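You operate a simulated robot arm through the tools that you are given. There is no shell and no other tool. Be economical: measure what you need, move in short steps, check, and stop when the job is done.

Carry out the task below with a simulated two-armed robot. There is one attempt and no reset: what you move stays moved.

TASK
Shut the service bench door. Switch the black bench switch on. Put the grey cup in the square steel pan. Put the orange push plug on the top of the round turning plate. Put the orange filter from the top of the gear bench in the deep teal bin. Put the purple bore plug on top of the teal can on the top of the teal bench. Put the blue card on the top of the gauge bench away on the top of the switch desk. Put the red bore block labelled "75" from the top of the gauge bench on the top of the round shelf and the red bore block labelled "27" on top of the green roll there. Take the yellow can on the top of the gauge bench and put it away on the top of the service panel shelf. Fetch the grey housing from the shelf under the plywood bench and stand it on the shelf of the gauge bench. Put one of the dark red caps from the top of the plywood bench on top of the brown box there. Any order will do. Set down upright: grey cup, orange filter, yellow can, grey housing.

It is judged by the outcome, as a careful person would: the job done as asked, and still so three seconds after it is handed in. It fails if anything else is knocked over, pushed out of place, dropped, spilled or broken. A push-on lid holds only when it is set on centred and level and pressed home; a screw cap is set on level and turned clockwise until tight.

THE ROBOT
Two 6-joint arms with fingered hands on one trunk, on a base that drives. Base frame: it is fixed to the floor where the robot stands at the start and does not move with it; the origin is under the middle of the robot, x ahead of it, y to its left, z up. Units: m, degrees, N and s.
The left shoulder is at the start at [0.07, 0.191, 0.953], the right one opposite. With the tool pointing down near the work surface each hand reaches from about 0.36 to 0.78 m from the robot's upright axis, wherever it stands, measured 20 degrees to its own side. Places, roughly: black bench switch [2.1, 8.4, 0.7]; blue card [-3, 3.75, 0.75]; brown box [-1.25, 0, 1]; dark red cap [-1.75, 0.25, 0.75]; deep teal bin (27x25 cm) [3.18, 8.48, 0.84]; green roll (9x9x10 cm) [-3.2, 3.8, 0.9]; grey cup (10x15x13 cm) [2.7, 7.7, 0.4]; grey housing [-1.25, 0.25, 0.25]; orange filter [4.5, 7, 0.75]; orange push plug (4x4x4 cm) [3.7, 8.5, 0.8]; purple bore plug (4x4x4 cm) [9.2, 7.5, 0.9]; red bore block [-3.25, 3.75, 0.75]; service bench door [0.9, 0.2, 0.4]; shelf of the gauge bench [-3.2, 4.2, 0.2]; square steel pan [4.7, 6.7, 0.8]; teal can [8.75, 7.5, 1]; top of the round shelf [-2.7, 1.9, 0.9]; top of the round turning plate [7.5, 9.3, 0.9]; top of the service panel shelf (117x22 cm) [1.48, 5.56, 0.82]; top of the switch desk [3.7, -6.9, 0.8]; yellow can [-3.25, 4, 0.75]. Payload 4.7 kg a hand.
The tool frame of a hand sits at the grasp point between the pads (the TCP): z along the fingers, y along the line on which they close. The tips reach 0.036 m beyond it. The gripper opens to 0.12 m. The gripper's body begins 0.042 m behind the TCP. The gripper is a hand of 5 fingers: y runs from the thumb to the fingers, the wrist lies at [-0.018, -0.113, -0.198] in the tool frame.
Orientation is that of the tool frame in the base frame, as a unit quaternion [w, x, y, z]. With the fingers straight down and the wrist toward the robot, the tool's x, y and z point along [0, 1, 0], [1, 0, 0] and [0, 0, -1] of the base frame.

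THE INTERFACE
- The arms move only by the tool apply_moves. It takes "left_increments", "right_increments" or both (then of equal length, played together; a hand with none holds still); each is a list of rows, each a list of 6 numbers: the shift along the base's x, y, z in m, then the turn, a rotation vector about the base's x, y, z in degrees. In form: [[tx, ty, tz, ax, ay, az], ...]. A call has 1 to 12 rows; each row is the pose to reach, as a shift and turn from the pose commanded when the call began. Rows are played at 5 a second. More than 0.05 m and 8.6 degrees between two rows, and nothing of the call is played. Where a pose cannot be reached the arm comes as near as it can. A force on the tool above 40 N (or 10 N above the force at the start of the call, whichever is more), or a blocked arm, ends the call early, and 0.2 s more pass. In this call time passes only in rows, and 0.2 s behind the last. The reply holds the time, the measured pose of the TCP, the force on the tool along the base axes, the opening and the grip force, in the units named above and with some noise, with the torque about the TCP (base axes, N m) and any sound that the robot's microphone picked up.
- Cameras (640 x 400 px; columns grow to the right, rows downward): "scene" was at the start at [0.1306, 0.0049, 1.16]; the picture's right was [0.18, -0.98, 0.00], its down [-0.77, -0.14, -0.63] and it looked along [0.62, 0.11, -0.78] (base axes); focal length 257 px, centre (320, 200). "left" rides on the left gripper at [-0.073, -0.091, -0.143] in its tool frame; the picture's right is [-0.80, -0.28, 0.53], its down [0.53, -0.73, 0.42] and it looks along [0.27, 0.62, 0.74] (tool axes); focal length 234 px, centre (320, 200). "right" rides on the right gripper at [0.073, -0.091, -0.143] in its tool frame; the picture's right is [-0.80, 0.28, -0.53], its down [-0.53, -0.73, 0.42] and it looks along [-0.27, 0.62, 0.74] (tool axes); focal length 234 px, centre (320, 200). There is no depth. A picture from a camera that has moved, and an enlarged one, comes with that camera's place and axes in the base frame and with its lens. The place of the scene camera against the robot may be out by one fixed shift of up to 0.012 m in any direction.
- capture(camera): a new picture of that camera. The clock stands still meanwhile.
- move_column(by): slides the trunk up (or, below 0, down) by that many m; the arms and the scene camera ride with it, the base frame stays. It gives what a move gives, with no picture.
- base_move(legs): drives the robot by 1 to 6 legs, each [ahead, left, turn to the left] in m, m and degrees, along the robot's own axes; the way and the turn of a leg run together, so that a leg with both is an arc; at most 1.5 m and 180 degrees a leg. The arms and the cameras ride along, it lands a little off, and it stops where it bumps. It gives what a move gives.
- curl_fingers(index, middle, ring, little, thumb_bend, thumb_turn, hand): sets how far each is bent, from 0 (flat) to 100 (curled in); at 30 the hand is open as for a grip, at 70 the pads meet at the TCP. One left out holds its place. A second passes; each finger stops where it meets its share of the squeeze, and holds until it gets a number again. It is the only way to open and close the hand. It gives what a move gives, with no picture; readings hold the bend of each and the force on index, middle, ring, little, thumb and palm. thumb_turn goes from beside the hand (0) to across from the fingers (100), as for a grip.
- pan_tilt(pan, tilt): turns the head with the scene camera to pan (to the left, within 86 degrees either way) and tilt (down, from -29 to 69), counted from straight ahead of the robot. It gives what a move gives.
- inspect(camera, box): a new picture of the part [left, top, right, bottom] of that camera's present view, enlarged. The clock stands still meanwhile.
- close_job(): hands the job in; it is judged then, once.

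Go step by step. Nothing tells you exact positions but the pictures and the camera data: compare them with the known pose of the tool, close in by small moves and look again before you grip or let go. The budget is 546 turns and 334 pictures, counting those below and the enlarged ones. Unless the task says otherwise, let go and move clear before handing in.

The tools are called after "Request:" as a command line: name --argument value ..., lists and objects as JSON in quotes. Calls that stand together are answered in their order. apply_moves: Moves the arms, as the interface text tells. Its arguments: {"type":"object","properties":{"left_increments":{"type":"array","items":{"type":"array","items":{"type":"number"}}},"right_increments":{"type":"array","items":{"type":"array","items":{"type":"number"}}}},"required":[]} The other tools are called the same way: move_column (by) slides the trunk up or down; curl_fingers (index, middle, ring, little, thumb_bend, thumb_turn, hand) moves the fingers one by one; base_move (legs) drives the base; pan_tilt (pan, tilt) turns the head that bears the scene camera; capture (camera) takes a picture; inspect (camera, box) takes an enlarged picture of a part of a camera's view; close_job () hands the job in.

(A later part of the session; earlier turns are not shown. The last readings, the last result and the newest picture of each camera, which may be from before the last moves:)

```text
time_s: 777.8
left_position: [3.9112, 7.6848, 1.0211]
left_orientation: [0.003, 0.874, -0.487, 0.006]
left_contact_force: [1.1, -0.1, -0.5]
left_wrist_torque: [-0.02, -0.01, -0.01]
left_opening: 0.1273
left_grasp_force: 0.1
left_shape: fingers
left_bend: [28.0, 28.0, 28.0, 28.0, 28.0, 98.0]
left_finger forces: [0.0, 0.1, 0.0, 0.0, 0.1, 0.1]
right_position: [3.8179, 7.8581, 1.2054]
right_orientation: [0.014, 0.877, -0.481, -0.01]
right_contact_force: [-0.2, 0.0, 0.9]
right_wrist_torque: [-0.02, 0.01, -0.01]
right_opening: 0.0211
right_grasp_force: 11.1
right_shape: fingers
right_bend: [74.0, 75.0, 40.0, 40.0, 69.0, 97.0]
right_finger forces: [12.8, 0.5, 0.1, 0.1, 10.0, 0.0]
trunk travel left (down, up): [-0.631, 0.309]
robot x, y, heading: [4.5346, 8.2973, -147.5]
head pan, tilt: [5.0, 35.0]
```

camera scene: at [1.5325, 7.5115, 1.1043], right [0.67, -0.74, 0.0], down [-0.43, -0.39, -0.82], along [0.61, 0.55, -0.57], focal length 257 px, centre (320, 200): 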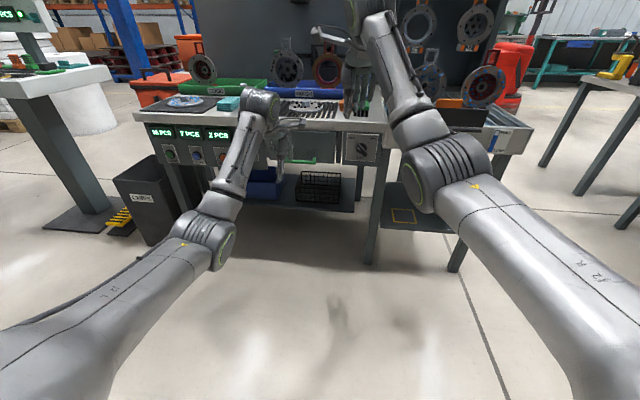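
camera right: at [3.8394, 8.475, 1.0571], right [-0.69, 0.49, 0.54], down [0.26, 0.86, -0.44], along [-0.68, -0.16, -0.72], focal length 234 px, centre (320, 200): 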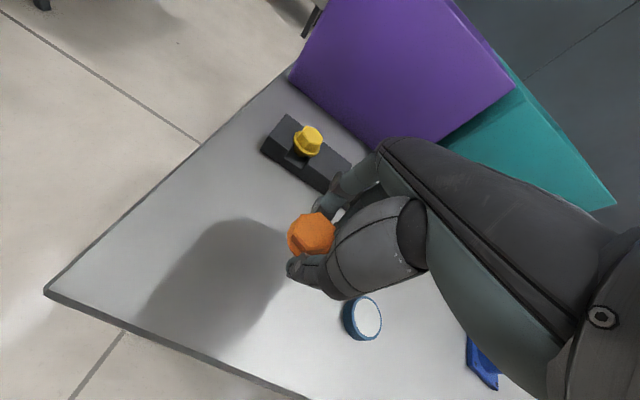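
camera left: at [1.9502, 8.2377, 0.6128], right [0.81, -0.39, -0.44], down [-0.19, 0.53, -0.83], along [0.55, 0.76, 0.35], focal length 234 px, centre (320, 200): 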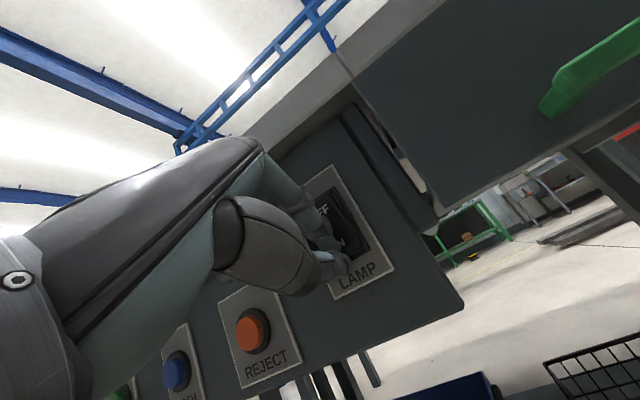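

Request:
base_move --legs '[[0, 0, 3.5], [0, 1.0, 0], [0, 0.42, 0], [-1.35, 0, 0], [0, 0, 179]]'

Request:
pan_tilt --pan 0 --tilt 20

Request:
capture --camera "scene"

```text
time_s: 799.6
left_position: [7.0585, 8.5711, 1.0212]
left_orientation: [-0.007, 0.473, 0.881, 0.002]
left_contact_force: [0.4, 0.3, 0.5]
left_wrist_torque: [-0.01, -0.03, -0.02]
left_opening: 0.1275
left_grasp_force: 0.0
left_shape: fingers
left_bend: [28.0, 28.0, 28.0, 28.0, 28.0, 98.0]
left_finger forces: [0.0, 0.1, 0.1, 0.0, 0.1, 0.0]
right_position: [7.1584, 8.4013, 1.2063]
right_orientation: [0.009, 0.467, 0.884, 0.014]
right_contact_force: [-0.3, -0.2, -0.8]
right_wrist_torque: [-0.03, -0.04, -0.01]
right_opening: 0.0208
right_grasp_force: 12.0
right_shape: fingers
right_bend: [74.0, 75.0, 40.0, 40.0, 69.0, 97.0]
right_finger forces: [13.4, 0.4, 0.0, 0.0, 10.1, 0.0]
trunk travel left (down, up): [-0.631, 0.309]
robot x, y, heading: [6.4555, 7.9429, 33.8]
head pan, tilt: [5.0, 35.0]
```

```text
time_s: 800.3
left_position: [7.0571, 8.5703, 1.0202]
left_orientation: [-0.007, 0.473, 0.881, 0.002]
left_contact_force: [0.2, -0.4, 0.1]
left_wrist_torque: [-0.02, 0.03, -0.01]
left_opening: 0.1275
left_grasp_force: 0.0
left_shape: fingers
left_bend: [28.0, 28.0, 28.0, 28.0, 28.0, 98.0]
left_finger forces: [0.0, 0.0, 0.0, 0.0, 0.0, 0.0]
right_position: [7.1581, 8.4007, 1.2064]
right_orientation: [0.01, 0.468, 0.884, 0.014]
right_contact_force: [0.3, -0.7, -0.3]
right_wrist_torque: [-0.01, 0.03, -0.03]
right_opening: 0.0207
right_grasp_force: 12.2
right_shape: fingers
right_bend: [74.0, 75.0, 40.0, 40.0, 69.0, 97.0]
right_finger forces: [13.5, 0.3, 0.0, 0.0, 10.1, 0.0]
trunk travel left (down, up): [-0.631, 0.309]
robot x, y, heading: [6.4515, 7.9368, 34.1]
head pan, tilt: [0.0, 20.0]
```

```text
62 pictures are left
camera scene: at [6.5787, 8.0126, 1.4081], right [0.56, -0.83, 0.0], down [-0.28, -0.19, -0.94], along [0.78, 0.53, -0.34], focal length 257 px, centre (320, 200)
```

scene: 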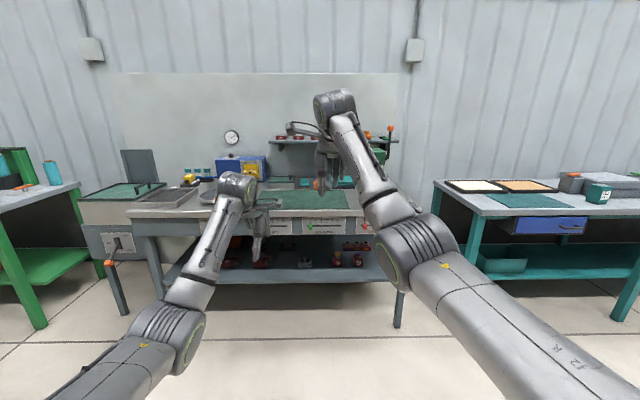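

Request:
inspect --camera "scene" --box '[110, 130, 330, 260]'

```text
2.91 times, centred on (220, 195) of scene
camera zoom: at [6.5787, 8.0126, 1.4081], right [0.56, -0.83, 0.0], down [-0.28, -0.19, -0.94], along [0.78, 0.53, -0.34], focal length 746 px, centre (611, 214)
```

zoom: 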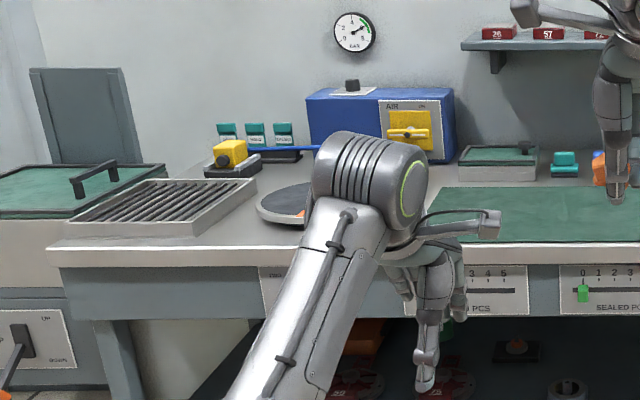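

The turning plate is to the left. I'll move left 0.55 and ahead 0.75 so the right hand is above it.

Request:
base_move --legs '[[0, 0.55, 2], [0.72, 0, 0]]'

Request:
pan_tilt --pan 0 --tilt 45

Request:
capture --camera "right"

Request:
capture --camera "scene"

```text
time_s: 801.5
left_position: [7.0271, 8.6152, 1.0194]
left_orientation: [-0.007, 0.469, 0.883, 0.002]
left_contact_force: [-0.8, -0.1, 1.2]
left_wrist_torque: [-0.04, -0.02, 0.0]
left_opening: 0.1275
left_grasp_force: 0.1
left_shape: fingers
left_bend: [28.0, 28.0, 28.0, 28.0, 28.0, 98.0]
left_finger forces: [0.1, 0.1, 0.0, 0.1, 0.0, 0.0]
right_position: [7.1276, 8.447, 1.2064]
right_orientation: [0.01, 0.464, 0.886, 0.013]
right_contact_force: [-0.4, 0.7, -1.0]
right_wrist_torque: [-0.04, 0.0, 0.01]
right_opening: 0.0209
right_grasp_force: 12.4
right_shape: fingers
right_bend: [74.0, 75.0, 40.0, 40.0, 69.0, 97.0]
right_finger forces: [13.4, 0.4, 0.0, 0.0, 10.1, 0.0]
trunk travel left (down, up): [-0.631, 0.309]
robot x, y, heading: [6.4326, 7.9737, 34.3]
head pan, tilt: [0.0, 20.0]
stopped in leg 1: the robot was blocked; the commanded pose is now the measured one
```

```text
time_s: 802.4
left_position: [7.0302, 8.6139, 1.0215]
left_orientation: [-0.008, 0.47, 0.883, 0.003]
left_contact_force: [0.9, -0.8, 0.4]
left_wrist_torque: [0.0, -0.02, -0.02]
left_opening: 0.1274
left_grasp_force: 0.0
left_shape: fingers
left_bend: [28.0, 28.0, 28.0, 28.0, 28.0, 98.0]
left_finger forces: [0.0, 0.0, 0.1, 0.0, 0.0, 0.0]
right_position: [7.1301, 8.4442, 1.2058]
right_orientation: [0.009, 0.465, 0.885, 0.015]
right_contact_force: [-0.7, -0.6, -0.6]
right_wrist_torque: [-0.05, 0.04, -0.01]
right_opening: 0.0207
right_grasp_force: 11.3
right_shape: fingers
right_bend: [74.0, 75.0, 40.0, 40.0, 69.0, 97.0]
right_finger forces: [13.5, 0.4, 0.1, 0.0, 10.1, 0.0]
trunk travel left (down, up): [-0.631, 0.309]
robot x, y, heading: [6.4309, 7.9803, 34.3]
head pan, tilt: [0.0, 45.0]
```

```text
60 pictures are left
camera right: at [7.0094, 8.4484, 1.3467], right [0.67, -0.51, 0.54], down [-0.29, -0.85, -0.45], along [0.68, 0.15, -0.72], focal length 234 px, centre (320, 200)
```

right: 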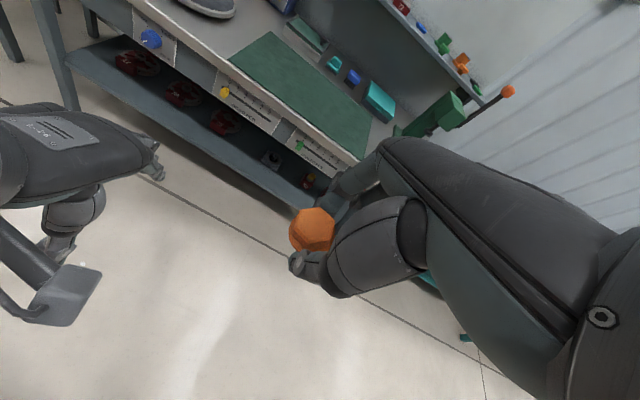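

```text
59 pictures are left
camera scene: at [6.5438, 8.0444, 1.3696], right [0.56, -0.83, 0.0], down [-0.58, -0.4, -0.71], along [0.58, 0.4, -0.71], focal length 257 px, centre (320, 200)
```

scene: 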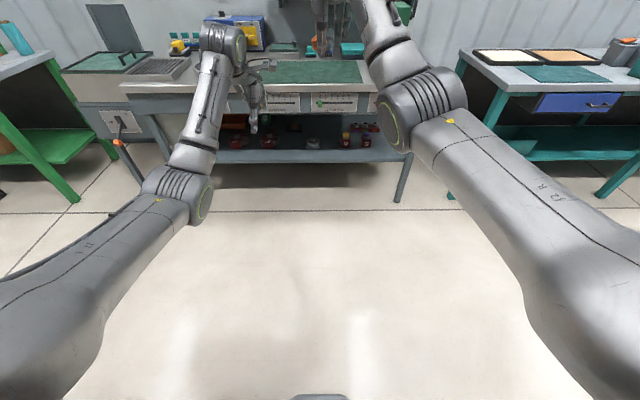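

The truck is at my left; I'll go ahead first, then left.

Request:
base_move --legs '[[0, -0.05, 1.5], [0.55, 0, 0], [0, 0.56, 0], [0.2, 0, 0]]'

Request:
capture --camera "right"

Request:
capture --camera "scene"

```text
time_s: 810.2
left_position: [7.3134, 9.4876, 1.021]
left_orientation: [-0.007, 0.457, 0.89, 0.002]
left_contact_force: [0.2, -0.2, -0.6]
left_wrist_torque: [0.05, 0.03, 0.01]
left_opening: 0.1276
left_grasp_force: 0.1
left_shape: fingers
left_bend: [28.0, 28.0, 28.0, 28.0, 28.0, 98.0]
left_finger forces: [0.0, 0.1, 0.0, 0.1, 0.0, 0.0]
right_position: [7.4184, 9.3204, 1.206]
right_orientation: [0.009, 0.452, 0.892, 0.014]
right_contact_force: [-0.1, 0.0, -0.7]
right_wrist_torque: [0.01, 0.01, 0.0]
right_opening: 0.0209
right_grasp_force: 12.5
right_shape: fingers
right_bend: [74.0, 75.0, 40.0, 40.0, 69.0, 97.0]
right_finger forces: [13.4, 0.4, 0.0, 0.0, 10.1, 0.1]
trunk travel left (down, up): [-0.631, 0.309]
robot x, y, heading: [6.7327, 8.8364, 35.9]
head pan, tilt: [0.0, 45.0]
```

```text
58 pictures are left
camera right: at [7.2982, 9.3224, 1.3469], right [0.69, -0.49, 0.54], down [-0.26, -0.85, -0.45], along [0.68, 0.16, -0.72], focal length 234 px, centre (320, 200)
```

right: 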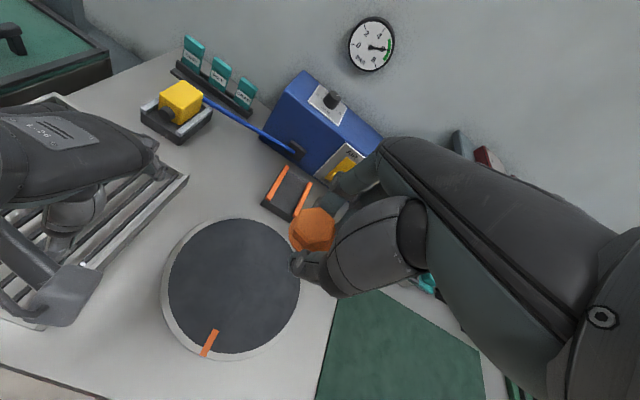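

```text
57 pictures are left
camera scene: at [6.844, 8.9053, 1.3696], right [0.59, -0.81, 0.0], down [-0.57, -0.41, -0.71], along [0.57, 0.41, -0.71], focal length 257 px, centre (320, 200)
```

scene: 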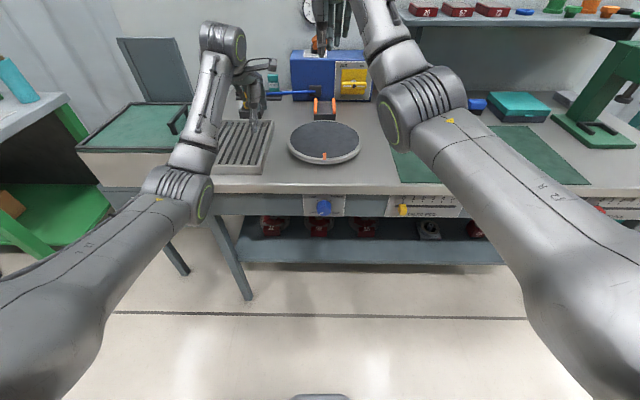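

The plate is right below. I'll move 5 cm to its middle and lower the plug.

Request:
apply_moves --right_increments '[[0.025, -0.002, -0.03, 0, 0, 0], [0.045, -0.004, -0.07, 0, 0, 0], [0.045, -0.004, -0.115, 0, 0, 0], [0.045, -0.004, -0.16, 0, 0, 0], [0.045, -0.004, -0.2, 0, 0, 0]]'

Request:
capture --camera "right"

Request:
inspect --camera "scene" --box '[240, 60, 420, 200]'

```text
time_s: 811.4
left_position: [7.3155, 9.4869, 1.0199]
left_orientation: [-0.008, 0.457, 0.889, 0.003]
left_contact_force: [-0.4, -1.0, 0.0]
left_wrist_torque: [0.0, 0.01, -0.02]
left_opening: 0.1275
left_grasp_force: 0.1
left_shape: fingers
left_bend: [28.0, 28.0, 28.0, 28.0, 28.0, 98.0]
left_finger forces: [0.2, 0.0, 0.0, 0.0, 0.0, 0.1]
right_position: [7.4643, 9.3181, 1.004]
right_orientation: [0.01, 0.452, 0.892, 0.015]
right_contact_force: [-0.7, -0.2, -0.2]
right_wrist_torque: [-0.02, 0.01, 0.02]
right_opening: 0.0207
right_grasp_force: 11.5
right_shape: fingers
right_bend: [74.0, 75.0, 40.0, 40.0, 69.0, 97.0]
right_finger forces: [13.1, 0.3, 0.0, 0.1, 10.1, 0.0]
trunk travel left (down, up): [-0.631, 0.309]
robot x, y, heading: [6.7311, 8.8425, 35.9]
head pan, tilt: [0.0, 45.0]
```

```text
56 pictures are left
camera right: at [7.3439, 9.3201, 1.1452], right [0.68, -0.49, 0.54], down [-0.26, -0.85, -0.45], along [0.68, 0.17, -0.71], focal length 234 px, centre (320, 200)
```

right: 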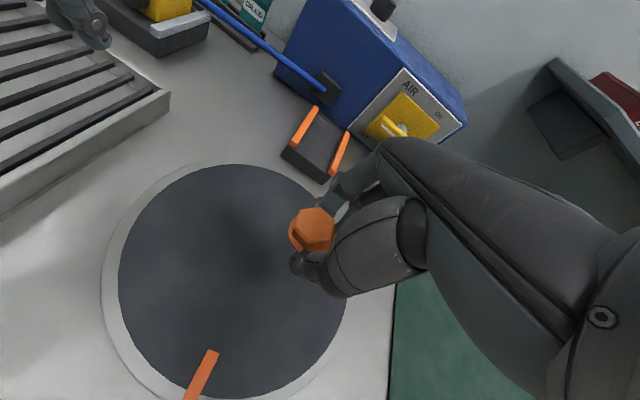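

```text
2.86 times, centred on (330, 130) of scene
camera zoom: at [6.8449, 8.9059, 1.3695], right [0.59, -0.81, 0.0], down [-0.57, -0.42, -0.71], along [0.57, 0.41, -0.71], focal length 733 px, centre (291, 400)
```

zoom: 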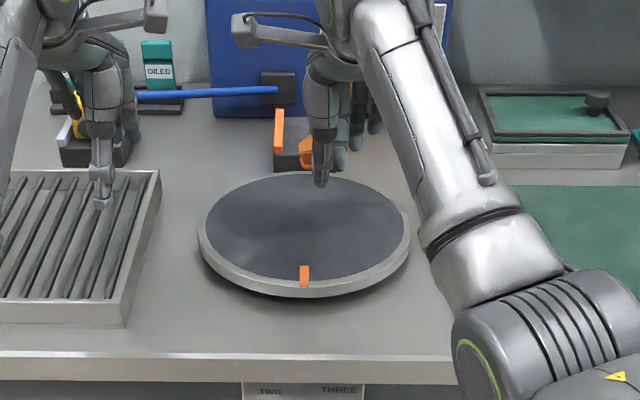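

Request:
apply_moves --right_increments '[[-0.015, 0.012, -0.015, 0, 0, 0], [-0.015, 0.012, -0.03, 0, 0, 0], [-0.015, 0.012, -0.04, 0, 0, 0], [-0.015, 0.012, -0.048, 0, 0, 0], [-0.015, 0.012, -0.056, 0, 0, 0], [-0.015, 0.012, -0.064, 0, 0, 0], [-0.015, 0.012, -0.072, 0, 0, 0], [-0.015, 0.012, -0.08, 0, 0, 0]]'

Request:
capture --camera "right"

```text
time_s: 813.1
left_position: [7.3116, 9.4861, 1.0215]
left_orientation: [-0.007, 0.458, 0.889, 0.004]
left_contact_force: [1.2, -0.3, -1.4]
left_wrist_torque: [0.0, 0.07, -0.06]
left_opening: 0.1277
left_grasp_force: 0.0
left_shape: fingers
left_bend: [28.0, 28.0, 28.0, 28.0, 28.0, 98.0]
left_finger forces: [0.0, 0.0, 0.0, 0.0, 0.1, 0.0]
right_position: [7.4472, 9.333, 0.9481]
right_orientation: [0.014, 0.451, 0.892, 0.027]
right_contact_force: [-5.9, -4.9, 24.9]
right_wrist_torque: [-0.23, 0.82, 0.11]
right_opening: 0.0209
right_grasp_force: 22.1
right_shape: fingers
right_bend: [74.0, 75.0, 40.0, 40.0, 71.0, 97.0]
right_finger forces: [11.0, 0.3, 0.0, 0.0, 33.2, 0.1]
trunk travel left (down, up): [-0.631, 0.309]
robot x, y, heading: [6.728, 8.8397, 36.0]
head pan, tilt: [0.0, 45.0]
stopped in row 8 (right hand): the force on the tool passed its limit at 44 N (the readings are from after the stop); the commanded pose is now the measured one
```

```text
54 pictures are left
camera right: at [7.3248, 9.3309, 1.0867], right [0.68, -0.5, 0.54], down [-0.25, -0.85, -0.47], along [0.69, 0.18, -0.7], focal length 234 px, centre (320, 200)
```

right: 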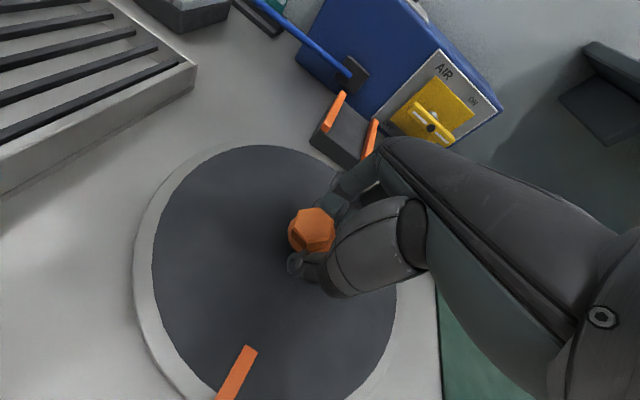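

Contact on the plate. Ease up and release.

Request:
apply_moves --right_increments '[[0, 0, 0.006, 0, 0, 0]]'

Request:
curl_fingers --hand "right" --index 62 --middle 62 --thumb_bend 58

Request:
curl_fingers --hand "right" --index 42 --middle 42 --thumb_bend 40

Request:
apply_moves --right_increments '[[0, 0, 0.045, 0, 0, 0], [0, 0, 0.09, 0, 0, 0], [0, 0, 0.135, 0, 0, 0], [0, 0, 0.18, 0, 0, 0]]'

Request:
inspect --camera "scene" --box '[240, 60, 420, 200]'

```text
time_s: 813.5
left_position: [7.3126, 9.4868, 1.0217]
left_orientation: [-0.007, 0.457, 0.889, 0.003]
left_contact_force: [-0.3, -0.1, 0.3]
left_wrist_torque: [-0.02, 0.03, 0.03]
left_opening: 0.1276
left_grasp_force: 0.0
left_shape: fingers
left_bend: [28.0, 28.0, 28.0, 28.0, 28.0, 98.0]
left_finger forces: [0.0, 0.0, 0.0, 0.1, 0.0, 0.1]
right_position: [7.4478, 9.3316, 0.9468]
right_orientation: [0.01, 0.451, 0.892, 0.023]
right_contact_force: [-5.0, -2.2, 13.8]
right_wrist_torque: [-0.06, 0.44, 0.06]
right_opening: 0.0204
right_grasp_force: 16.8
right_shape: fingers
right_bend: [74.0, 75.0, 40.0, 40.0, 71.0, 96.0]
right_finger forces: [11.9, 0.0, 0.0, 0.1, 23.0, 0.0]
trunk travel left (down, up): [-0.631, 0.309]
robot x, y, heading: [6.7311, 8.8332, 35.6]
head pan, tilt: [0.0, 45.0]
```

```text
time_s: 814.5
left_position: [7.3114, 9.4862, 1.0221]
left_orientation: [-0.007, 0.457, 0.89, 0.004]
left_contact_force: [0.2, 0.4, 0.4]
left_wrist_torque: [-0.01, 0.02, 0.02]
left_opening: 0.1276
left_grasp_force: 0.1
left_shape: fingers
left_bend: [28.0, 28.0, 28.0, 28.0, 28.0, 98.0]
left_finger forces: [0.0, 0.0, 0.0, 0.1, 0.1, 0.1]
right_position: [7.4476, 9.3325, 0.95]
right_orientation: [0.013, 0.451, 0.892, 0.023]
right_contact_force: [6.2, 4.9, 21.6]
right_wrist_torque: [0.15, 0.23, -0.1]
right_opening: 0.0258
right_grasp_force: 15.2
right_shape: fingers
right_bend: [59.0, 62.0, 40.0, 40.0, 65.0, 98.0]
right_finger forces: [4.2, 0.0, 0.1, 0.0, 26.7, 0.1]
trunk travel left (down, up): [-0.631, 0.309]
robot x, y, heading: [6.7291, 8.8356, 35.7]
head pan, tilt: [0.0, 45.0]
```

```text
time_s: 815.5
left_position: [7.3128, 9.4857, 1.0217]
left_orientation: [-0.007, 0.457, 0.889, 0.004]
left_contact_force: [0.3, 0.2, 0.3]
left_wrist_torque: [0.0, 0.05, 0.01]
left_opening: 0.1276
left_grasp_force: 0.1
left_shape: fingers
left_bend: [28.0, 28.0, 28.0, 28.0, 28.0, 98.0]
left_finger forces: [0.1, 0.0, 0.0, 0.0, 0.0, 0.0]
right_position: [7.4474, 9.3316, 0.9503]
right_orientation: [0.012, 0.451, 0.892, 0.025]
right_contact_force: [11.9, 9.8, 28.7]
right_wrist_torque: [0.23, 0.27, -0.16]
right_opening: 0.0564
right_grasp_force: 14.3
right_shape: fingers
right_bend: [42.0, 42.0, 40.0, 40.0, 58.0, 98.0]
right_finger forces: [0.0, 0.0, 0.1, 0.1, 27.8, 0.0]
trunk travel left (down, up): [-0.631, 0.309]
robot x, y, heading: [6.7301, 8.8379, 35.6]
head pan, tilt: [0.0, 45.0]
```

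```text
time_s: 816.5
left_position: [7.3123, 9.487, 1.0212]
left_orientation: [-0.006, 0.457, 0.889, 0.003]
left_contact_force: [0.1, -0.5, -0.9]
left_wrist_torque: [-0.01, -0.05, 0.0]
left_opening: 0.1276
left_grasp_force: 0.1
left_shape: fingers
left_bend: [28.0, 28.0, 28.0, 28.0, 28.0, 98.0]
left_finger forces: [0.0, 0.0, 0.0, 0.0, 0.0, 0.0]
right_position: [7.4464, 9.3315, 1.1294]
right_orientation: [0.012, 0.451, 0.892, 0.022]
right_contact_force: [-0.3, -0.3, 0.7]
right_wrist_torque: [0.02, 0.0, -0.03]
right_opening: 0.0897
right_grasp_force: 0.0
right_shape: fingers
right_bend: [42.0, 42.0, 40.0, 40.0, 40.0, 98.0]
right_finger forces: [0.0, 0.0, 0.0, 0.0, 0.1, 0.1]
trunk travel left (down, up): [-0.631, 0.309]
robot x, y, heading: [6.7282, 8.8373, 36.1]
head pan, tilt: [0.0, 45.0]
```

```text
2.86 times, centred on (330, 130) of scene
camera zoom: at [6.8423, 8.9046, 1.3696], right [0.59, -0.81, 0.0], down [-0.57, -0.41, -0.71], along [0.57, 0.41, -0.71], focal length 733 px, centre (291, 400)
```

zoom: 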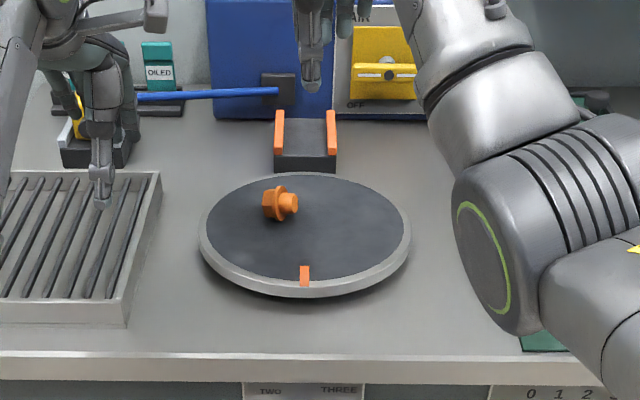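

The plug rests on the plate. Next, the purple bore plug and teal can: back off a bit and strafe right along the wall benches.

Request:
base_move --legs '[[-0.25, 0, 0], [0, -1.3, 0], [0, -0.9, 0]]'

Request:
pan_tilt --pan 0 --tilt 35

Request:
capture --camera "scene"

```text
time_s: 828.8
left_position: [8.4026, 7.5696, 1.0201]
left_orientation: [-0.007, 0.453, 0.891, 0.004]
left_contact_force: [0.0, 0.1, -0.4]
left_wrist_torque: [-0.02, 0.01, -0.01]
left_opening: 0.1274
left_grasp_force: 0.1
left_shape: fingers
left_bend: [28.0, 28.0, 28.0, 28.0, 28.0, 98.0]
left_finger forces: [0.1, 0.0, 0.1, 0.0, 0.0, 0.0]
right_position: [8.5379, 7.4154, 1.1286]
right_orientation: [0.011, 0.448, 0.894, 0.022]
right_contact_force: [-0.4, -0.6, 0.9]
right_wrist_torque: [-0.01, -0.01, 0.01]
right_opening: 0.0898
right_grasp_force: 0.0
right_shape: fingers
right_bend: [42.0, 42.0, 40.0, 40.0, 40.0, 98.0]
right_finger forces: [0.1, 0.0, 0.1, 0.0, 0.0, 0.0]
trunk travel left (down, up): [-0.631, 0.309]
robot x, y, heading: [7.822, 6.9158, 36.4]
head pan, tilt: [0.0, 45.0]
```

```text
time_s: 829.5
left_position: [8.4017, 7.5703, 1.0196]
left_orientation: [-0.007, 0.453, 0.891, 0.003]
left_contact_force: [0.2, 1.5, 0.2]
left_wrist_torque: [-0.03, 0.01, 0.01]
left_opening: 0.1276
left_grasp_force: 0.0
left_shape: fingers
left_bend: [28.0, 28.0, 28.0, 28.0, 28.0, 98.0]
left_finger forces: [0.1, 0.1, 0.0, 0.0, 0.0, 0.1]
right_position: [8.5372, 7.4165, 1.1285]
right_orientation: [0.012, 0.447, 0.894, 0.021]
right_contact_force: [0.3, -0.2, -0.6]
right_wrist_torque: [-0.01, -0.01, -0.04]
right_opening: 0.0896
right_grasp_force: 0.0
right_shape: fingers
right_bend: [42.0, 42.0, 40.0, 40.0, 40.0, 98.0]
right_finger forces: [0.0, 0.0, 0.0, 0.0, 0.0, 0.1]
trunk travel left (down, up): [-0.631, 0.309]
robot x, y, heading: [7.8239, 6.9146, 36.4]
head pan, tilt: [0.0, 35.0]
```

```text
52 pictures are left
camera scene: at [7.9421, 6.9884, 1.3843], right [0.59, -0.81, 0.0], down [-0.46, -0.34, -0.82], along [0.66, 0.49, -0.57], focal length 257 px, centre (320, 200)
```

scene: 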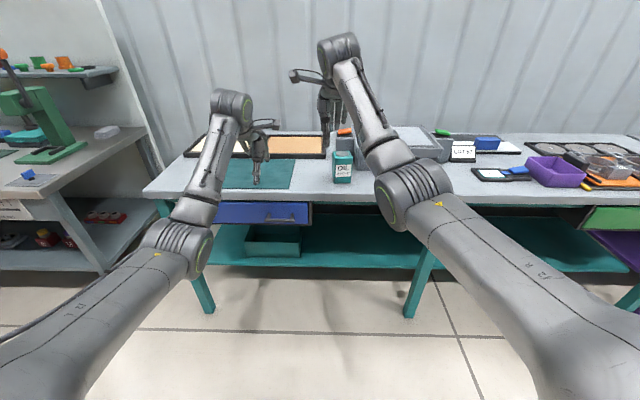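

Request:
inspect --camera "scene" --box '[280, 110, 480, 200]'

Request:
capture --camera "right"

```text
3.20 times, centred on (380, 155) of scene
camera zoom: at [7.9421, 6.9884, 1.3843], right [0.59, -0.81, 0.0], down [-0.46, -0.34, -0.82], along [0.66, 0.49, -0.57], focal length 821 px, centre (128, 344)
```

zoom: 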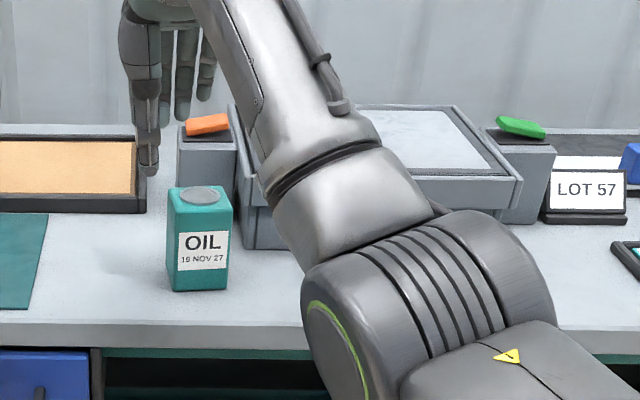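

```text
50 pictures are left
camera right: at [8.416, 7.4143, 1.2681], right [0.68, -0.49, 0.54], down [-0.25, -0.85, -0.46], along [0.69, 0.18, -0.71], focal length 234 px, centre (320, 200)
```

right: 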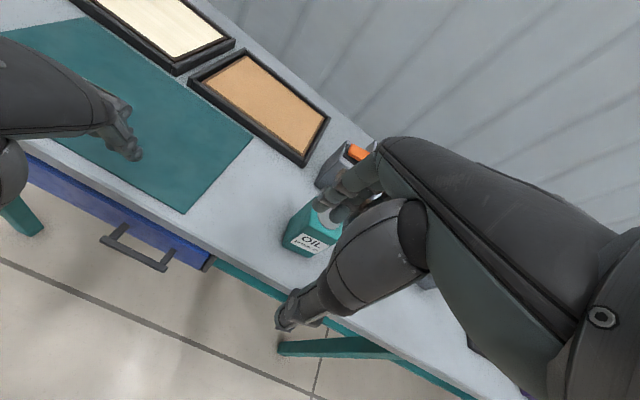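

I'll strafe right to get the arm out of the view and find the purple plug.

Request:
base_move --legs '[[0, -0.45, 0]]'

Request:
inspect --camera "scene" --box '[200, 90, 440, 220]'

```text
time_s: 832.2
left_position: [8.6709, 7.2043, 1.0195]
left_orientation: [-0.007, 0.452, 0.892, 0.004]
left_contact_force: [-0.6, 0.6, -0.1]
left_wrist_torque: [0.02, 0.0, -0.02]
left_opening: 0.1276
left_grasp_force: 0.0
left_shape: fingers
left_bend: [28.0, 28.0, 28.0, 28.0, 28.0, 98.0]
left_finger forces: [0.0, 0.1, 0.0, 0.0, 0.1, 0.0]
right_position: [8.8075, 7.0504, 1.1279]
right_orientation: [0.011, 0.447, 0.894, 0.022]
right_contact_force: [-0.2, -1.0, -0.4]
right_wrist_torque: [-0.02, 0.02, 0.01]
right_opening: 0.0899
right_grasp_force: 0.1
right_shape: fingers
right_bend: [42.0, 42.0, 40.0, 40.0, 40.0, 98.0]
right_finger forces: [0.0, 0.1, 0.1, 0.1, 0.1, 0.1]
trunk travel left (down, up): [-0.631, 0.309]
robot x, y, heading: [8.0997, 6.5467, 36.8]
head pan, tilt: [0.0, 35.0]
```

```text
2.67 times, centred on (320, 155) of scene
camera zoom: at [8.2122, 6.6223, 1.3843], right [0.59, -0.8, 0.0], down [-0.46, -0.34, -0.82], along [0.66, 0.49, -0.57], focal length 684 px, centre (320, 320)
```

zoom: 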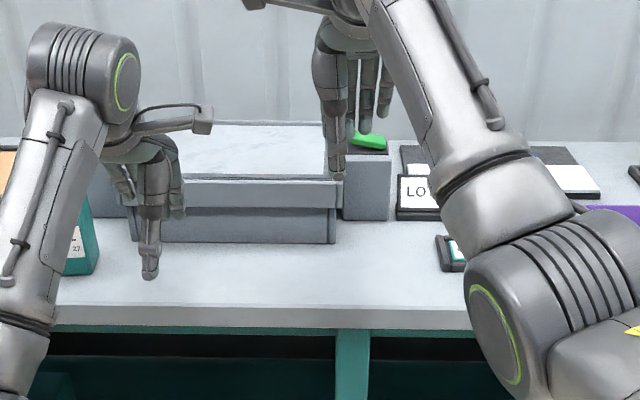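

Request:
capture --camera "left"

Request:
capture --camera "right"

```text
48 pictures are left
camera left: at [8.6415, 7.0905, 1.1633], right [0.24, -0.81, -0.54], down [-0.91, 0.0, -0.41], along [0.34, 0.59, -0.73], focal length 234 px, centre (320, 200)
```

left: 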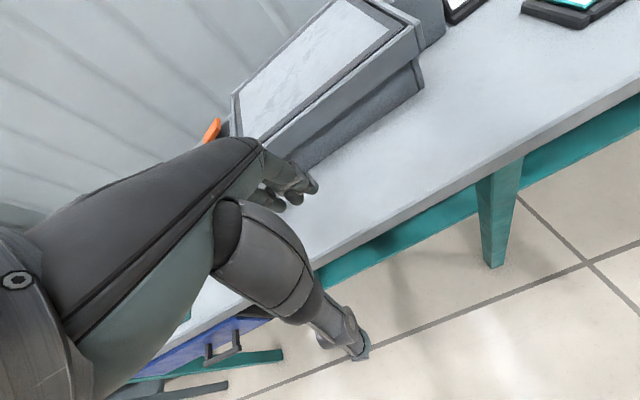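

```text
47 pictures are left
camera right: at [8.6853, 7.0489, 1.268], right [0.69, -0.49, 0.54], down [-0.25, -0.85, -0.46], along [0.68, 0.18, -0.71], focal length 234 px, centre (320, 200)
```

right: 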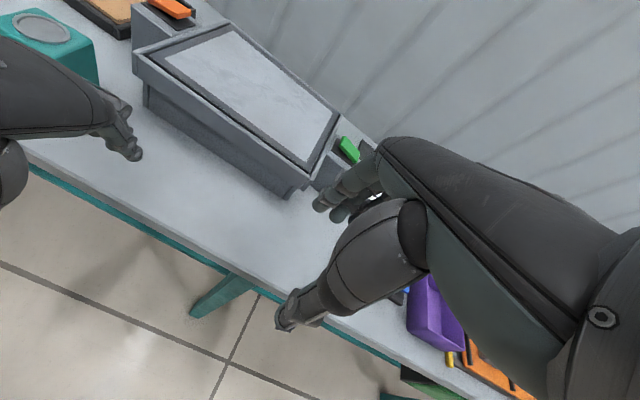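

The plug isn't visible; it may stand behind the grey box. I'll raise the trunk to look over it.

Request:
move_column --by 0.3

Request:
pan_tilt --pan 10 --tilt 42

Request:
capture --camera "scene"

```text
time_s: 835.2
left_position: [8.6709, 7.2049, 1.3197]
left_orientation: [-0.008, 0.453, 0.892, 0.002]
left_contact_force: [0.2, 0.6, 0.0]
left_wrist_torque: [-0.03, 0.0, 0.01]
left_opening: 0.1274
left_grasp_force: 0.1
left_shape: fingers
left_bend: [28.0, 28.0, 28.0, 28.0, 28.0, 98.0]
left_finger forces: [0.0, 0.1, 0.1, 0.0, 0.0, 0.0]
right_position: [8.8065, 7.0505, 1.4288]
right_orientation: [0.012, 0.447, 0.894, 0.021]
right_contact_force: [-0.2, 0.2, 0.5]
right_wrist_torque: [-0.01, 0.01, -0.02]
right_opening: 0.0897
right_grasp_force: 0.0
right_shape: fingers
right_bend: [42.0, 42.0, 40.0, 40.0, 40.0, 98.0]
right_finger forces: [0.1, 0.0, 0.0, 0.0, 0.0, 0.0]
trunk travel left (down, up): [-0.931, 0.009]
robot x, y, heading: [8.0967, 6.5503, 36.5]
head pan, tilt: [0.0, 35.0]
```

```text
time_s: 835.9
left_position: [8.6722, 7.2062, 1.3195]
left_orientation: [-0.007, 0.452, 0.892, 0.002]
left_contact_force: [0.1, -1.2, -0.6]
left_wrist_torque: [-0.01, 0.01, 0.01]
left_opening: 0.1276
left_grasp_force: 0.1
left_shape: fingers
left_bend: [28.0, 28.0, 28.0, 28.0, 28.0, 98.0]
left_finger forces: [0.1, 0.1, 0.0, 0.1, 0.0, 0.0]
right_position: [8.8074, 7.0504, 1.4288]
right_orientation: [0.012, 0.447, 0.894, 0.021]
right_contact_force: [0.4, 0.7, -0.6]
right_wrist_torque: [-0.01, 0.0, 0.02]
right_opening: 0.0894
right_grasp_force: 0.0
right_shape: fingers
right_bend: [42.0, 42.0, 40.0, 40.0, 40.0, 98.0]
right_finger forces: [0.1, 0.1, 0.0, 0.1, 0.1, 0.1]
trunk travel left (down, up): [-0.931, 0.009]
robot x, y, heading: [8.0972, 6.5479, 36.4]
head pan, tilt: [10.0, 42.0]
```

```text
46 pictures are left
camera scene: at [8.1991, 6.6309, 1.6739], right [0.72, -0.69, 0.0], down [-0.46, -0.48, -0.74], along [0.51, 0.54, -0.67], focal length 257 px, centre (320, 200)
```

scene: 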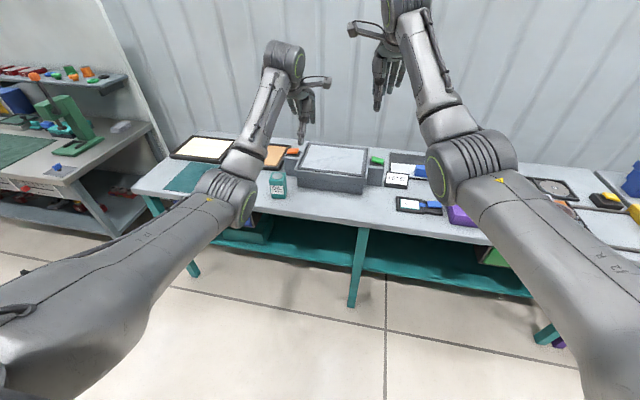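

Request:
inspect --camera "scene" --box '[260, 120, 440, 220]'

```text
3.56 times, centred on (350, 170) of scene
camera zoom: at [8.1991, 6.6309, 1.6739], right [0.72, -0.69, 0.0], down [-0.46, -0.48, -0.74], along [0.51, 0.54, -0.67], focal length 912 px, centre (213, 307)
```

zoom: 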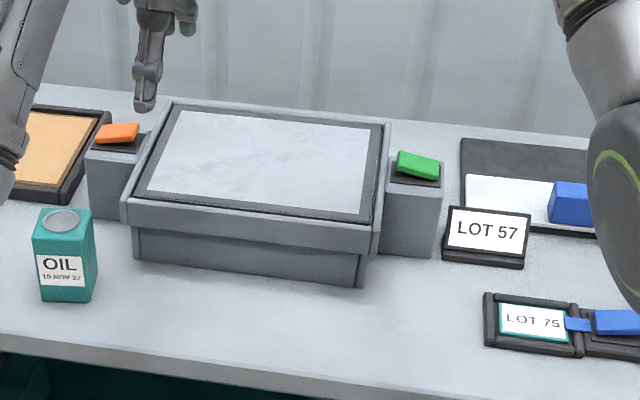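

The listed spot lies just behind the grey box, hidden from here. I'll move in so the right hand camera can look down behind it.

Request:
base_move --legs '[[0, 0.13, 0], [0.45, 0, 0]]'

Request:
capture --camera "right"

```text
time_s: 839.5
left_position: [8.9576, 7.5765, 1.3216]
left_orientation: [-0.007, 0.453, 0.891, 0.002]
left_contact_force: [0.5, -0.1, 0.3]
left_wrist_torque: [0.0, -0.01, -0.03]
left_opening: 0.1279
left_grasp_force: 0.0
left_shape: fingers
left_bend: [28.0, 28.0, 28.0, 28.0, 28.0, 98.0]
left_finger forces: [0.0, 0.0, 0.0, 0.0, 0.0, 0.0]
right_position: [9.0914, 7.4229, 1.4305]
right_orientation: [0.012, 0.448, 0.894, 0.023]
right_contact_force: [-0.5, -0.4, 0.3]
right_wrist_torque: [0.02, -0.01, -0.01]
right_opening: 0.0895
right_grasp_force: 0.1
right_shape: fingers
right_bend: [42.0, 42.0, 40.0, 40.0, 40.0, 98.0]
right_finger forces: [0.1, 0.0, 0.1, 0.0, 0.0, 0.1]
trunk travel left (down, up): [-0.931, 0.009]
robot x, y, heading: [8.3813, 6.9243, 36.2]
head pan, tilt: [10.0, 42.0]
```

```text
44 pictures are left
camera right: at [8.97, 7.4201, 1.5694], right [0.68, -0.49, 0.54], down [-0.25, -0.85, -0.46], along [0.69, 0.18, -0.7], focal length 234 px, centre (320, 200)
```

right: 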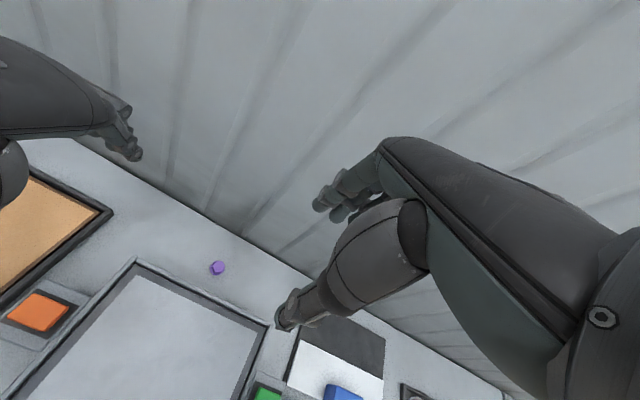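

Found the purple plug at ≈(9.18, 7.52), with enough gap around it. I'll align the base, form a three-finger pinch and lower.

Request:
base_move --legs '[[0.11, 0.018, 0]]'

Request:
curl_fingers --hand "right" --index 45 --middle 45 --ring 95 --little 95 --thumb_bend 45

Request:
move_column --by -0.28

Request:
capture --camera "right"

```text
time_s: 840.7
left_position: [9.0317, 7.6494, 1.3248]
left_orientation: [-0.006, 0.455, 0.891, 0.005]
left_contact_force: [-0.4, -0.5, 0.9]
left_wrist_torque: [0.05, -0.01, 0.04]
left_opening: 0.1276
left_grasp_force: 0.1
left_shape: fingers
left_bend: [28.0, 28.0, 28.0, 28.0, 28.0, 98.0]
left_finger forces: [0.1, 0.0, 0.0, 0.1, 0.0, 0.0]
right_position: [9.1668, 7.4938, 1.433]
right_orientation: [0.012, 0.449, 0.893, 0.024]
right_contact_force: [0.0, -0.6, 0.6]
right_wrist_torque: [0.03, -0.06, 0.0]
right_opening: 0.0899
right_grasp_force: 0.0
right_shape: fingers
right_bend: [42.0, 42.0, 40.0, 40.0, 40.0, 98.0]
right_finger forces: [0.0, 0.1, 0.0, 0.1, 0.1, 0.0]
trunk travel left (down, up): [-0.931, 0.009]
robot x, y, heading: [8.4557, 7.0037, 36.3]
head pan, tilt: [10.0, 42.0]
```

```text
time_s: 841.7
left_position: [9.0365, 7.6543, 1.3207]
left_orientation: [-0.008, 0.455, 0.89, 0.002]
left_contact_force: [0.6, -0.3, -0.1]
left_wrist_torque: [0.02, -0.01, 0.03]
left_opening: 0.1276
left_grasp_force: 0.0
left_shape: fingers
left_bend: [28.0, 28.0, 28.0, 28.0, 28.0, 98.0]
left_finger forces: [0.0, 0.1, 0.0, 0.1, 0.0, 0.0]
right_position: [9.172, 7.4993, 1.4294]
right_orientation: [0.011, 0.448, 0.894, 0.023]
right_contact_force: [-0.2, -0.5, -0.1]
right_wrist_torque: [-0.02, 0.0, -0.02]
right_opening: 0.079
right_grasp_force: 0.0
right_shape: fingers
right_bend: [45.0, 45.0, 95.0, 95.0, 45.0, 98.0]
right_finger forces: [0.0, 0.0, 0.0, 0.0, 0.1, 0.0]
trunk travel left (down, up): [-0.931, 0.009]
robot x, y, heading: [8.4504, 6.9953, 36.2]
head pan, tilt: [10.0, 42.0]
```

```text
time_s: 844.6
left_position: [9.0363, 7.653, 1.0394]
left_orientation: [-0.008, 0.454, 0.891, 0.003]
left_contact_force: [0.5, -0.3, -0.6]
left_wrist_torque: [0.01, -0.02, -0.02]
left_opening: 0.1274
left_grasp_force: 0.1
left_shape: fingers
left_bend: [28.0, 28.0, 28.0, 28.0, 28.0, 98.0]
left_finger forces: [0.0, 0.1, 0.0, 0.0, 0.0, 0.0]
right_position: [9.1701, 7.4978, 1.1497]
right_orientation: [0.012, 0.448, 0.894, 0.022]
right_contact_force: [-0.2, 0.2, -0.5]
right_wrist_torque: [-0.01, -0.03, -0.01]
right_opening: 0.0785
right_grasp_force: 0.1
right_shape: fingers
right_bend: [45.0, 45.0, 95.0, 95.0, 45.0, 98.0]
right_finger forces: [0.0, 0.0, 0.2, 0.0, 0.1, 0.1]
trunk travel left (down, up): [-0.651, 0.289]
robot x, y, heading: [8.4566, 7.002, 36.4]
head pan, tilt: [10.0, 42.0]
```

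```text
43 pictures are left
camera right: at [9.0489, 7.4974, 1.2889], right [0.68, -0.49, 0.54], down [-0.25, -0.85, -0.46], along [0.69, 0.18, -0.71], focal length 234 px, centre (320, 200)
```

right: 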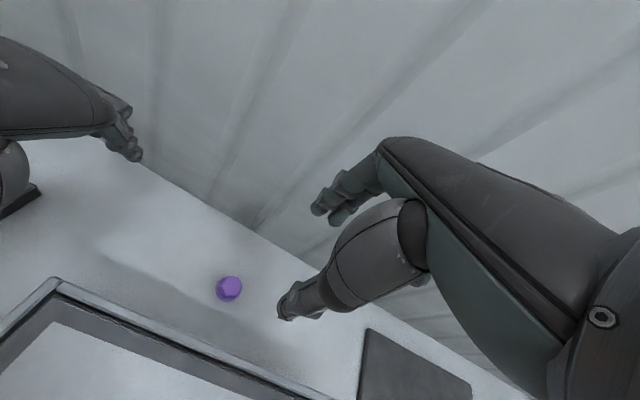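

Request:
apply_moves --right_increments '[[0.006, 0.007, -0.045, 0, 0, 0], [0.011, 0.013, -0.09, 0, 0, 0], [0.011, 0.013, -0.135, 0, 0, 0], [0.011, 0.013, -0.18, 0, 0, 0]]'

Request:
capture --camera "right"

```text
time_s: 845.6
left_position: [9.0366, 7.653, 1.0392]
left_orientation: [-0.007, 0.454, 0.891, 0.003]
left_contact_force: [-0.2, 1.0, -0.4]
left_wrist_torque: [-0.02, 0.02, 0.02]
left_opening: 0.1275
left_grasp_force: 0.1
left_shape: fingers
left_bend: [28.0, 28.0, 28.0, 28.0, 28.0, 98.0]
left_finger forces: [0.0, 0.1, 0.0, 0.1, 0.0, 0.0]
right_position: [9.184, 7.5127, 0.9696]
right_orientation: [0.011, 0.449, 0.893, 0.022]
right_contact_force: [0.6, 0.5, 0.3]
right_wrist_torque: [-0.01, 0.0, 0.0]
right_opening: 0.0786
right_grasp_force: 0.0
right_shape: fingers
right_bend: [45.0, 45.0, 95.0, 95.0, 45.0, 98.0]
right_finger forces: [0.0, 0.0, 0.1, 0.1, 0.0, 0.0]
trunk travel left (down, up): [-0.651, 0.289]
robot x, y, heading: [8.4573, 7.0001, 36.2]
head pan, tilt: [10.0, 42.0]
```

```text
42 pictures are left
camera right: at [9.0612, 7.5105, 1.1075], right [0.68, -0.49, 0.54], down [-0.25, -0.85, -0.46], along [0.69, 0.18, -0.7], focal length 234 px, centre (320, 200)
```

right: 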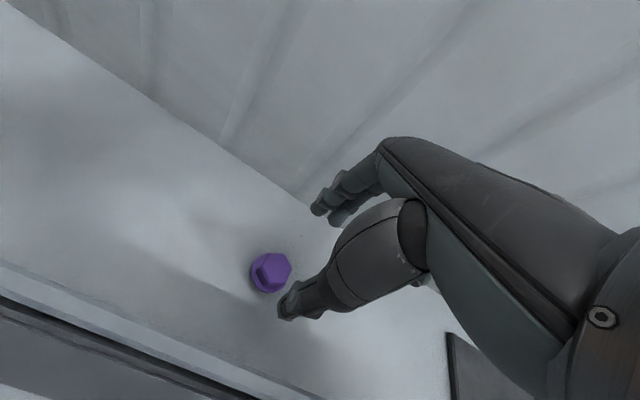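

Request:
apply_moves --right_increments '[[-0.003, -0.002, -0.03, 0, 0, 0], [-0.003, -0.002, -0.045, 0, 0, 0], [-0.003, -0.002, -0.055, 0, 0, 0], [-0.003, -0.002, -0.062, 0, 0, 0], [-0.003, -0.002, -0.069, 0, 0, 0], [-0.003, -0.002, -0.075, 0, 0, 0]]'

Request:
capture --camera "right"

```text
time_s: 847.0
left_position: [9.0346, 7.6525, 1.043]
left_orientation: [-0.008, 0.455, 0.89, 0.004]
left_contact_force: [-0.1, 0.4, 0.2]
left_wrist_torque: [-0.02, 0.02, 0.0]
left_opening: 0.1273
left_grasp_force: 0.0
left_shape: fingers
left_bend: [28.0, 28.0, 28.0, 28.0, 28.0, 98.0]
left_finger forces: [0.1, 0.0, 0.0, 0.1, 0.1, 0.0]
right_position: [9.1777, 7.5092, 0.9015]
right_orientation: [0.013, 0.449, 0.893, 0.026]
right_contact_force: [2.4, 1.4, 18.1]
right_wrist_torque: [-0.42, 0.75, 0.03]
right_opening: 0.0785
right_grasp_force: 8.8
right_shape: fingers
right_bend: [45.0, 45.0, 95.0, 95.0, 45.0, 98.0]
right_finger forces: [0.1, 0.0, 0.1, 0.0, 17.5, 0.1]
trunk travel left (down, up): [-0.651, 0.289]
robot x, y, heading: [8.4557, 6.9977, 36.3]
head pan, tilt: [10.0, 42.0]
```

```text
41 pictures are left
camera right: at [9.0548, 7.5072, 1.0391], right [0.68, -0.5, 0.54], down [-0.25, -0.85, -0.47], along [0.69, 0.18, -0.7], focal length 234 px, centre (320, 200)
```

right: 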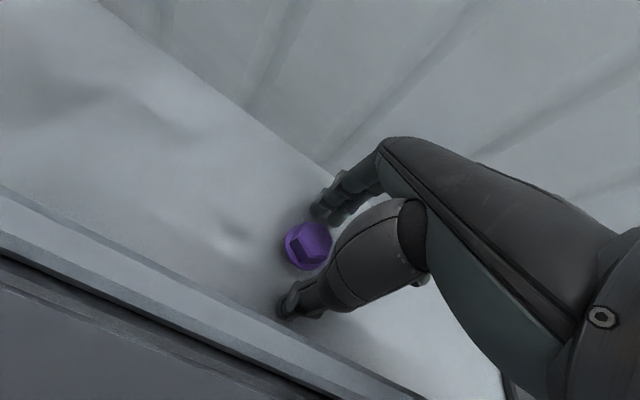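

Thumb tip is on the bench; the plug is between thumb and fingers. Closing and lifting.

Request:
apply_moves --right_increments '[[0, 0, 0.008, 0, 0, 0]]'

Request:
curl_fingers --hand "right" --index 75 --middle 75 --thumb_bend 75

Request:
apply_moves --right_increments '[[0, 0, 0.04, 0, 0, 0], [0, 0, 0.085, 0, 0, 0], [0, 0, 0.13, 0, 0, 0], [0, 0, 0.17, 0, 0, 0]]'

Request:
capture --camera "right"

```text
time_s: 847.4
left_position: [9.0367, 7.654, 1.0393]
left_orientation: [-0.007, 0.455, 0.891, 0.003]
left_contact_force: [-0.7, -0.2, -0.4]
left_wrist_torque: [-0.02, 0.04, -0.01]
left_opening: 0.1274
left_grasp_force: 0.2
left_shape: fingers
left_bend: [28.0, 28.0, 28.0, 28.0, 28.0, 98.0]
left_finger forces: [0.0, 0.0, 0.0, 0.0, 0.0, 0.1]
right_position: [9.1785, 7.5096, 0.8995]
right_orientation: [0.011, 0.448, 0.894, 0.02]
right_contact_force: [0.2, -0.5, 0.8]
right_wrist_torque: [-0.01, 0.04, -0.01]
right_opening: 0.0783
right_grasp_force: 0.8
right_shape: fingers
right_bend: [45.0, 45.0, 95.0, 95.0, 45.0, 98.0]
right_finger forces: [0.0, 0.1, 0.1, 0.0, 0.7, 0.0]
trunk travel left (down, up): [-0.651, 0.289]
robot x, y, heading: [8.4588, 7.0033, 36.3]
head pan, tilt: [10.0, 42.0]
```

```text
time_s: 848.4
left_position: [9.0364, 7.6524, 1.041]
left_orientation: [-0.007, 0.454, 0.891, 0.003]
left_contact_force: [-0.4, -0.4, -0.5]
left_wrist_torque: [0.02, 0.0, -0.02]
left_opening: 0.1277
left_grasp_force: 0.1
left_shape: fingers
left_bend: [28.0, 28.0, 28.0, 28.0, 28.0, 98.0]
left_finger forces: [0.0, 0.0, 0.0, 0.1, 0.1, 0.0]
right_position: [9.178, 7.5092, 0.9029]
right_orientation: [0.011, 0.448, 0.894, 0.022]
right_contact_force: [-0.5, 0.3, -0.1]
right_wrist_torque: [-0.01, 0.03, -0.03]
right_opening: 0.0245
right_grasp_force: 11.6
right_shape: fingers
right_bend: [59.0, 75.0, 95.0, 95.0, 68.0, 97.0]
right_finger forces: [11.8, 0.0, 0.0, 0.1, 11.9, 0.0]
trunk travel left (down, up): [-0.651, 0.289]
robot x, y, heading: [8.4576, 6.9995, 36.3]
head pan, tilt: [10.0, 42.0]
```

```text
time_s: 849.4
left_position: [9.0353, 7.6528, 1.042]
left_orientation: [-0.007, 0.455, 0.891, 0.003]
left_contact_force: [0.3, 0.2, 0.4]
left_wrist_torque: [0.0, -0.01, 0.0]
left_opening: 0.1277
left_grasp_force: 0.0
left_shape: fingers
left_bend: [28.0, 28.0, 28.0, 28.0, 28.0, 98.0]
left_finger forces: [0.0, 0.1, 0.0, 0.1, 0.0, 0.0]
right_position: [9.1786, 7.5088, 1.0715]
right_orientation: [0.012, 0.45, 0.893, 0.021]
right_contact_force: [-0.3, -0.5, -0.4]
right_wrist_torque: [0.02, -0.04, 0.02]
right_opening: 0.0244
right_grasp_force: 11.4
right_shape: fingers
right_bend: [59.0, 75.0, 95.0, 95.0, 68.0, 97.0]
right_finger forces: [11.7, 0.1, 0.0, 0.0, 11.8, 0.1]
trunk travel left (down, up): [-0.651, 0.289]
robot x, y, heading: [8.4582, 7.0015, 36.3]
head pan, tilt: [10.0, 42.0]
```

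```text
40 pictures are left
camera right: at [9.0566, 7.5082, 1.2103], right [0.68, -0.49, 0.54], down [-0.25, -0.85, -0.46], along [0.69, 0.18, -0.71], focal length 234 px, centre (320, 200)
```

right: 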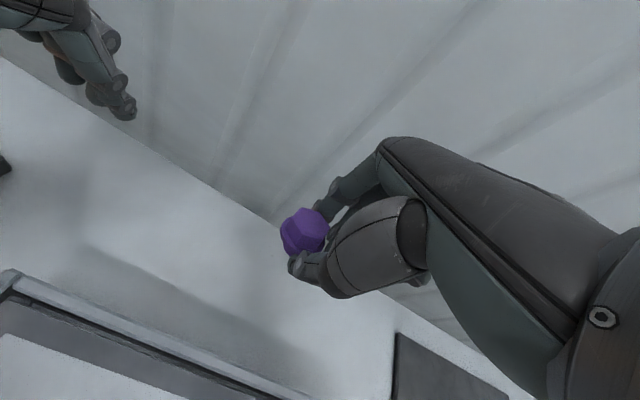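

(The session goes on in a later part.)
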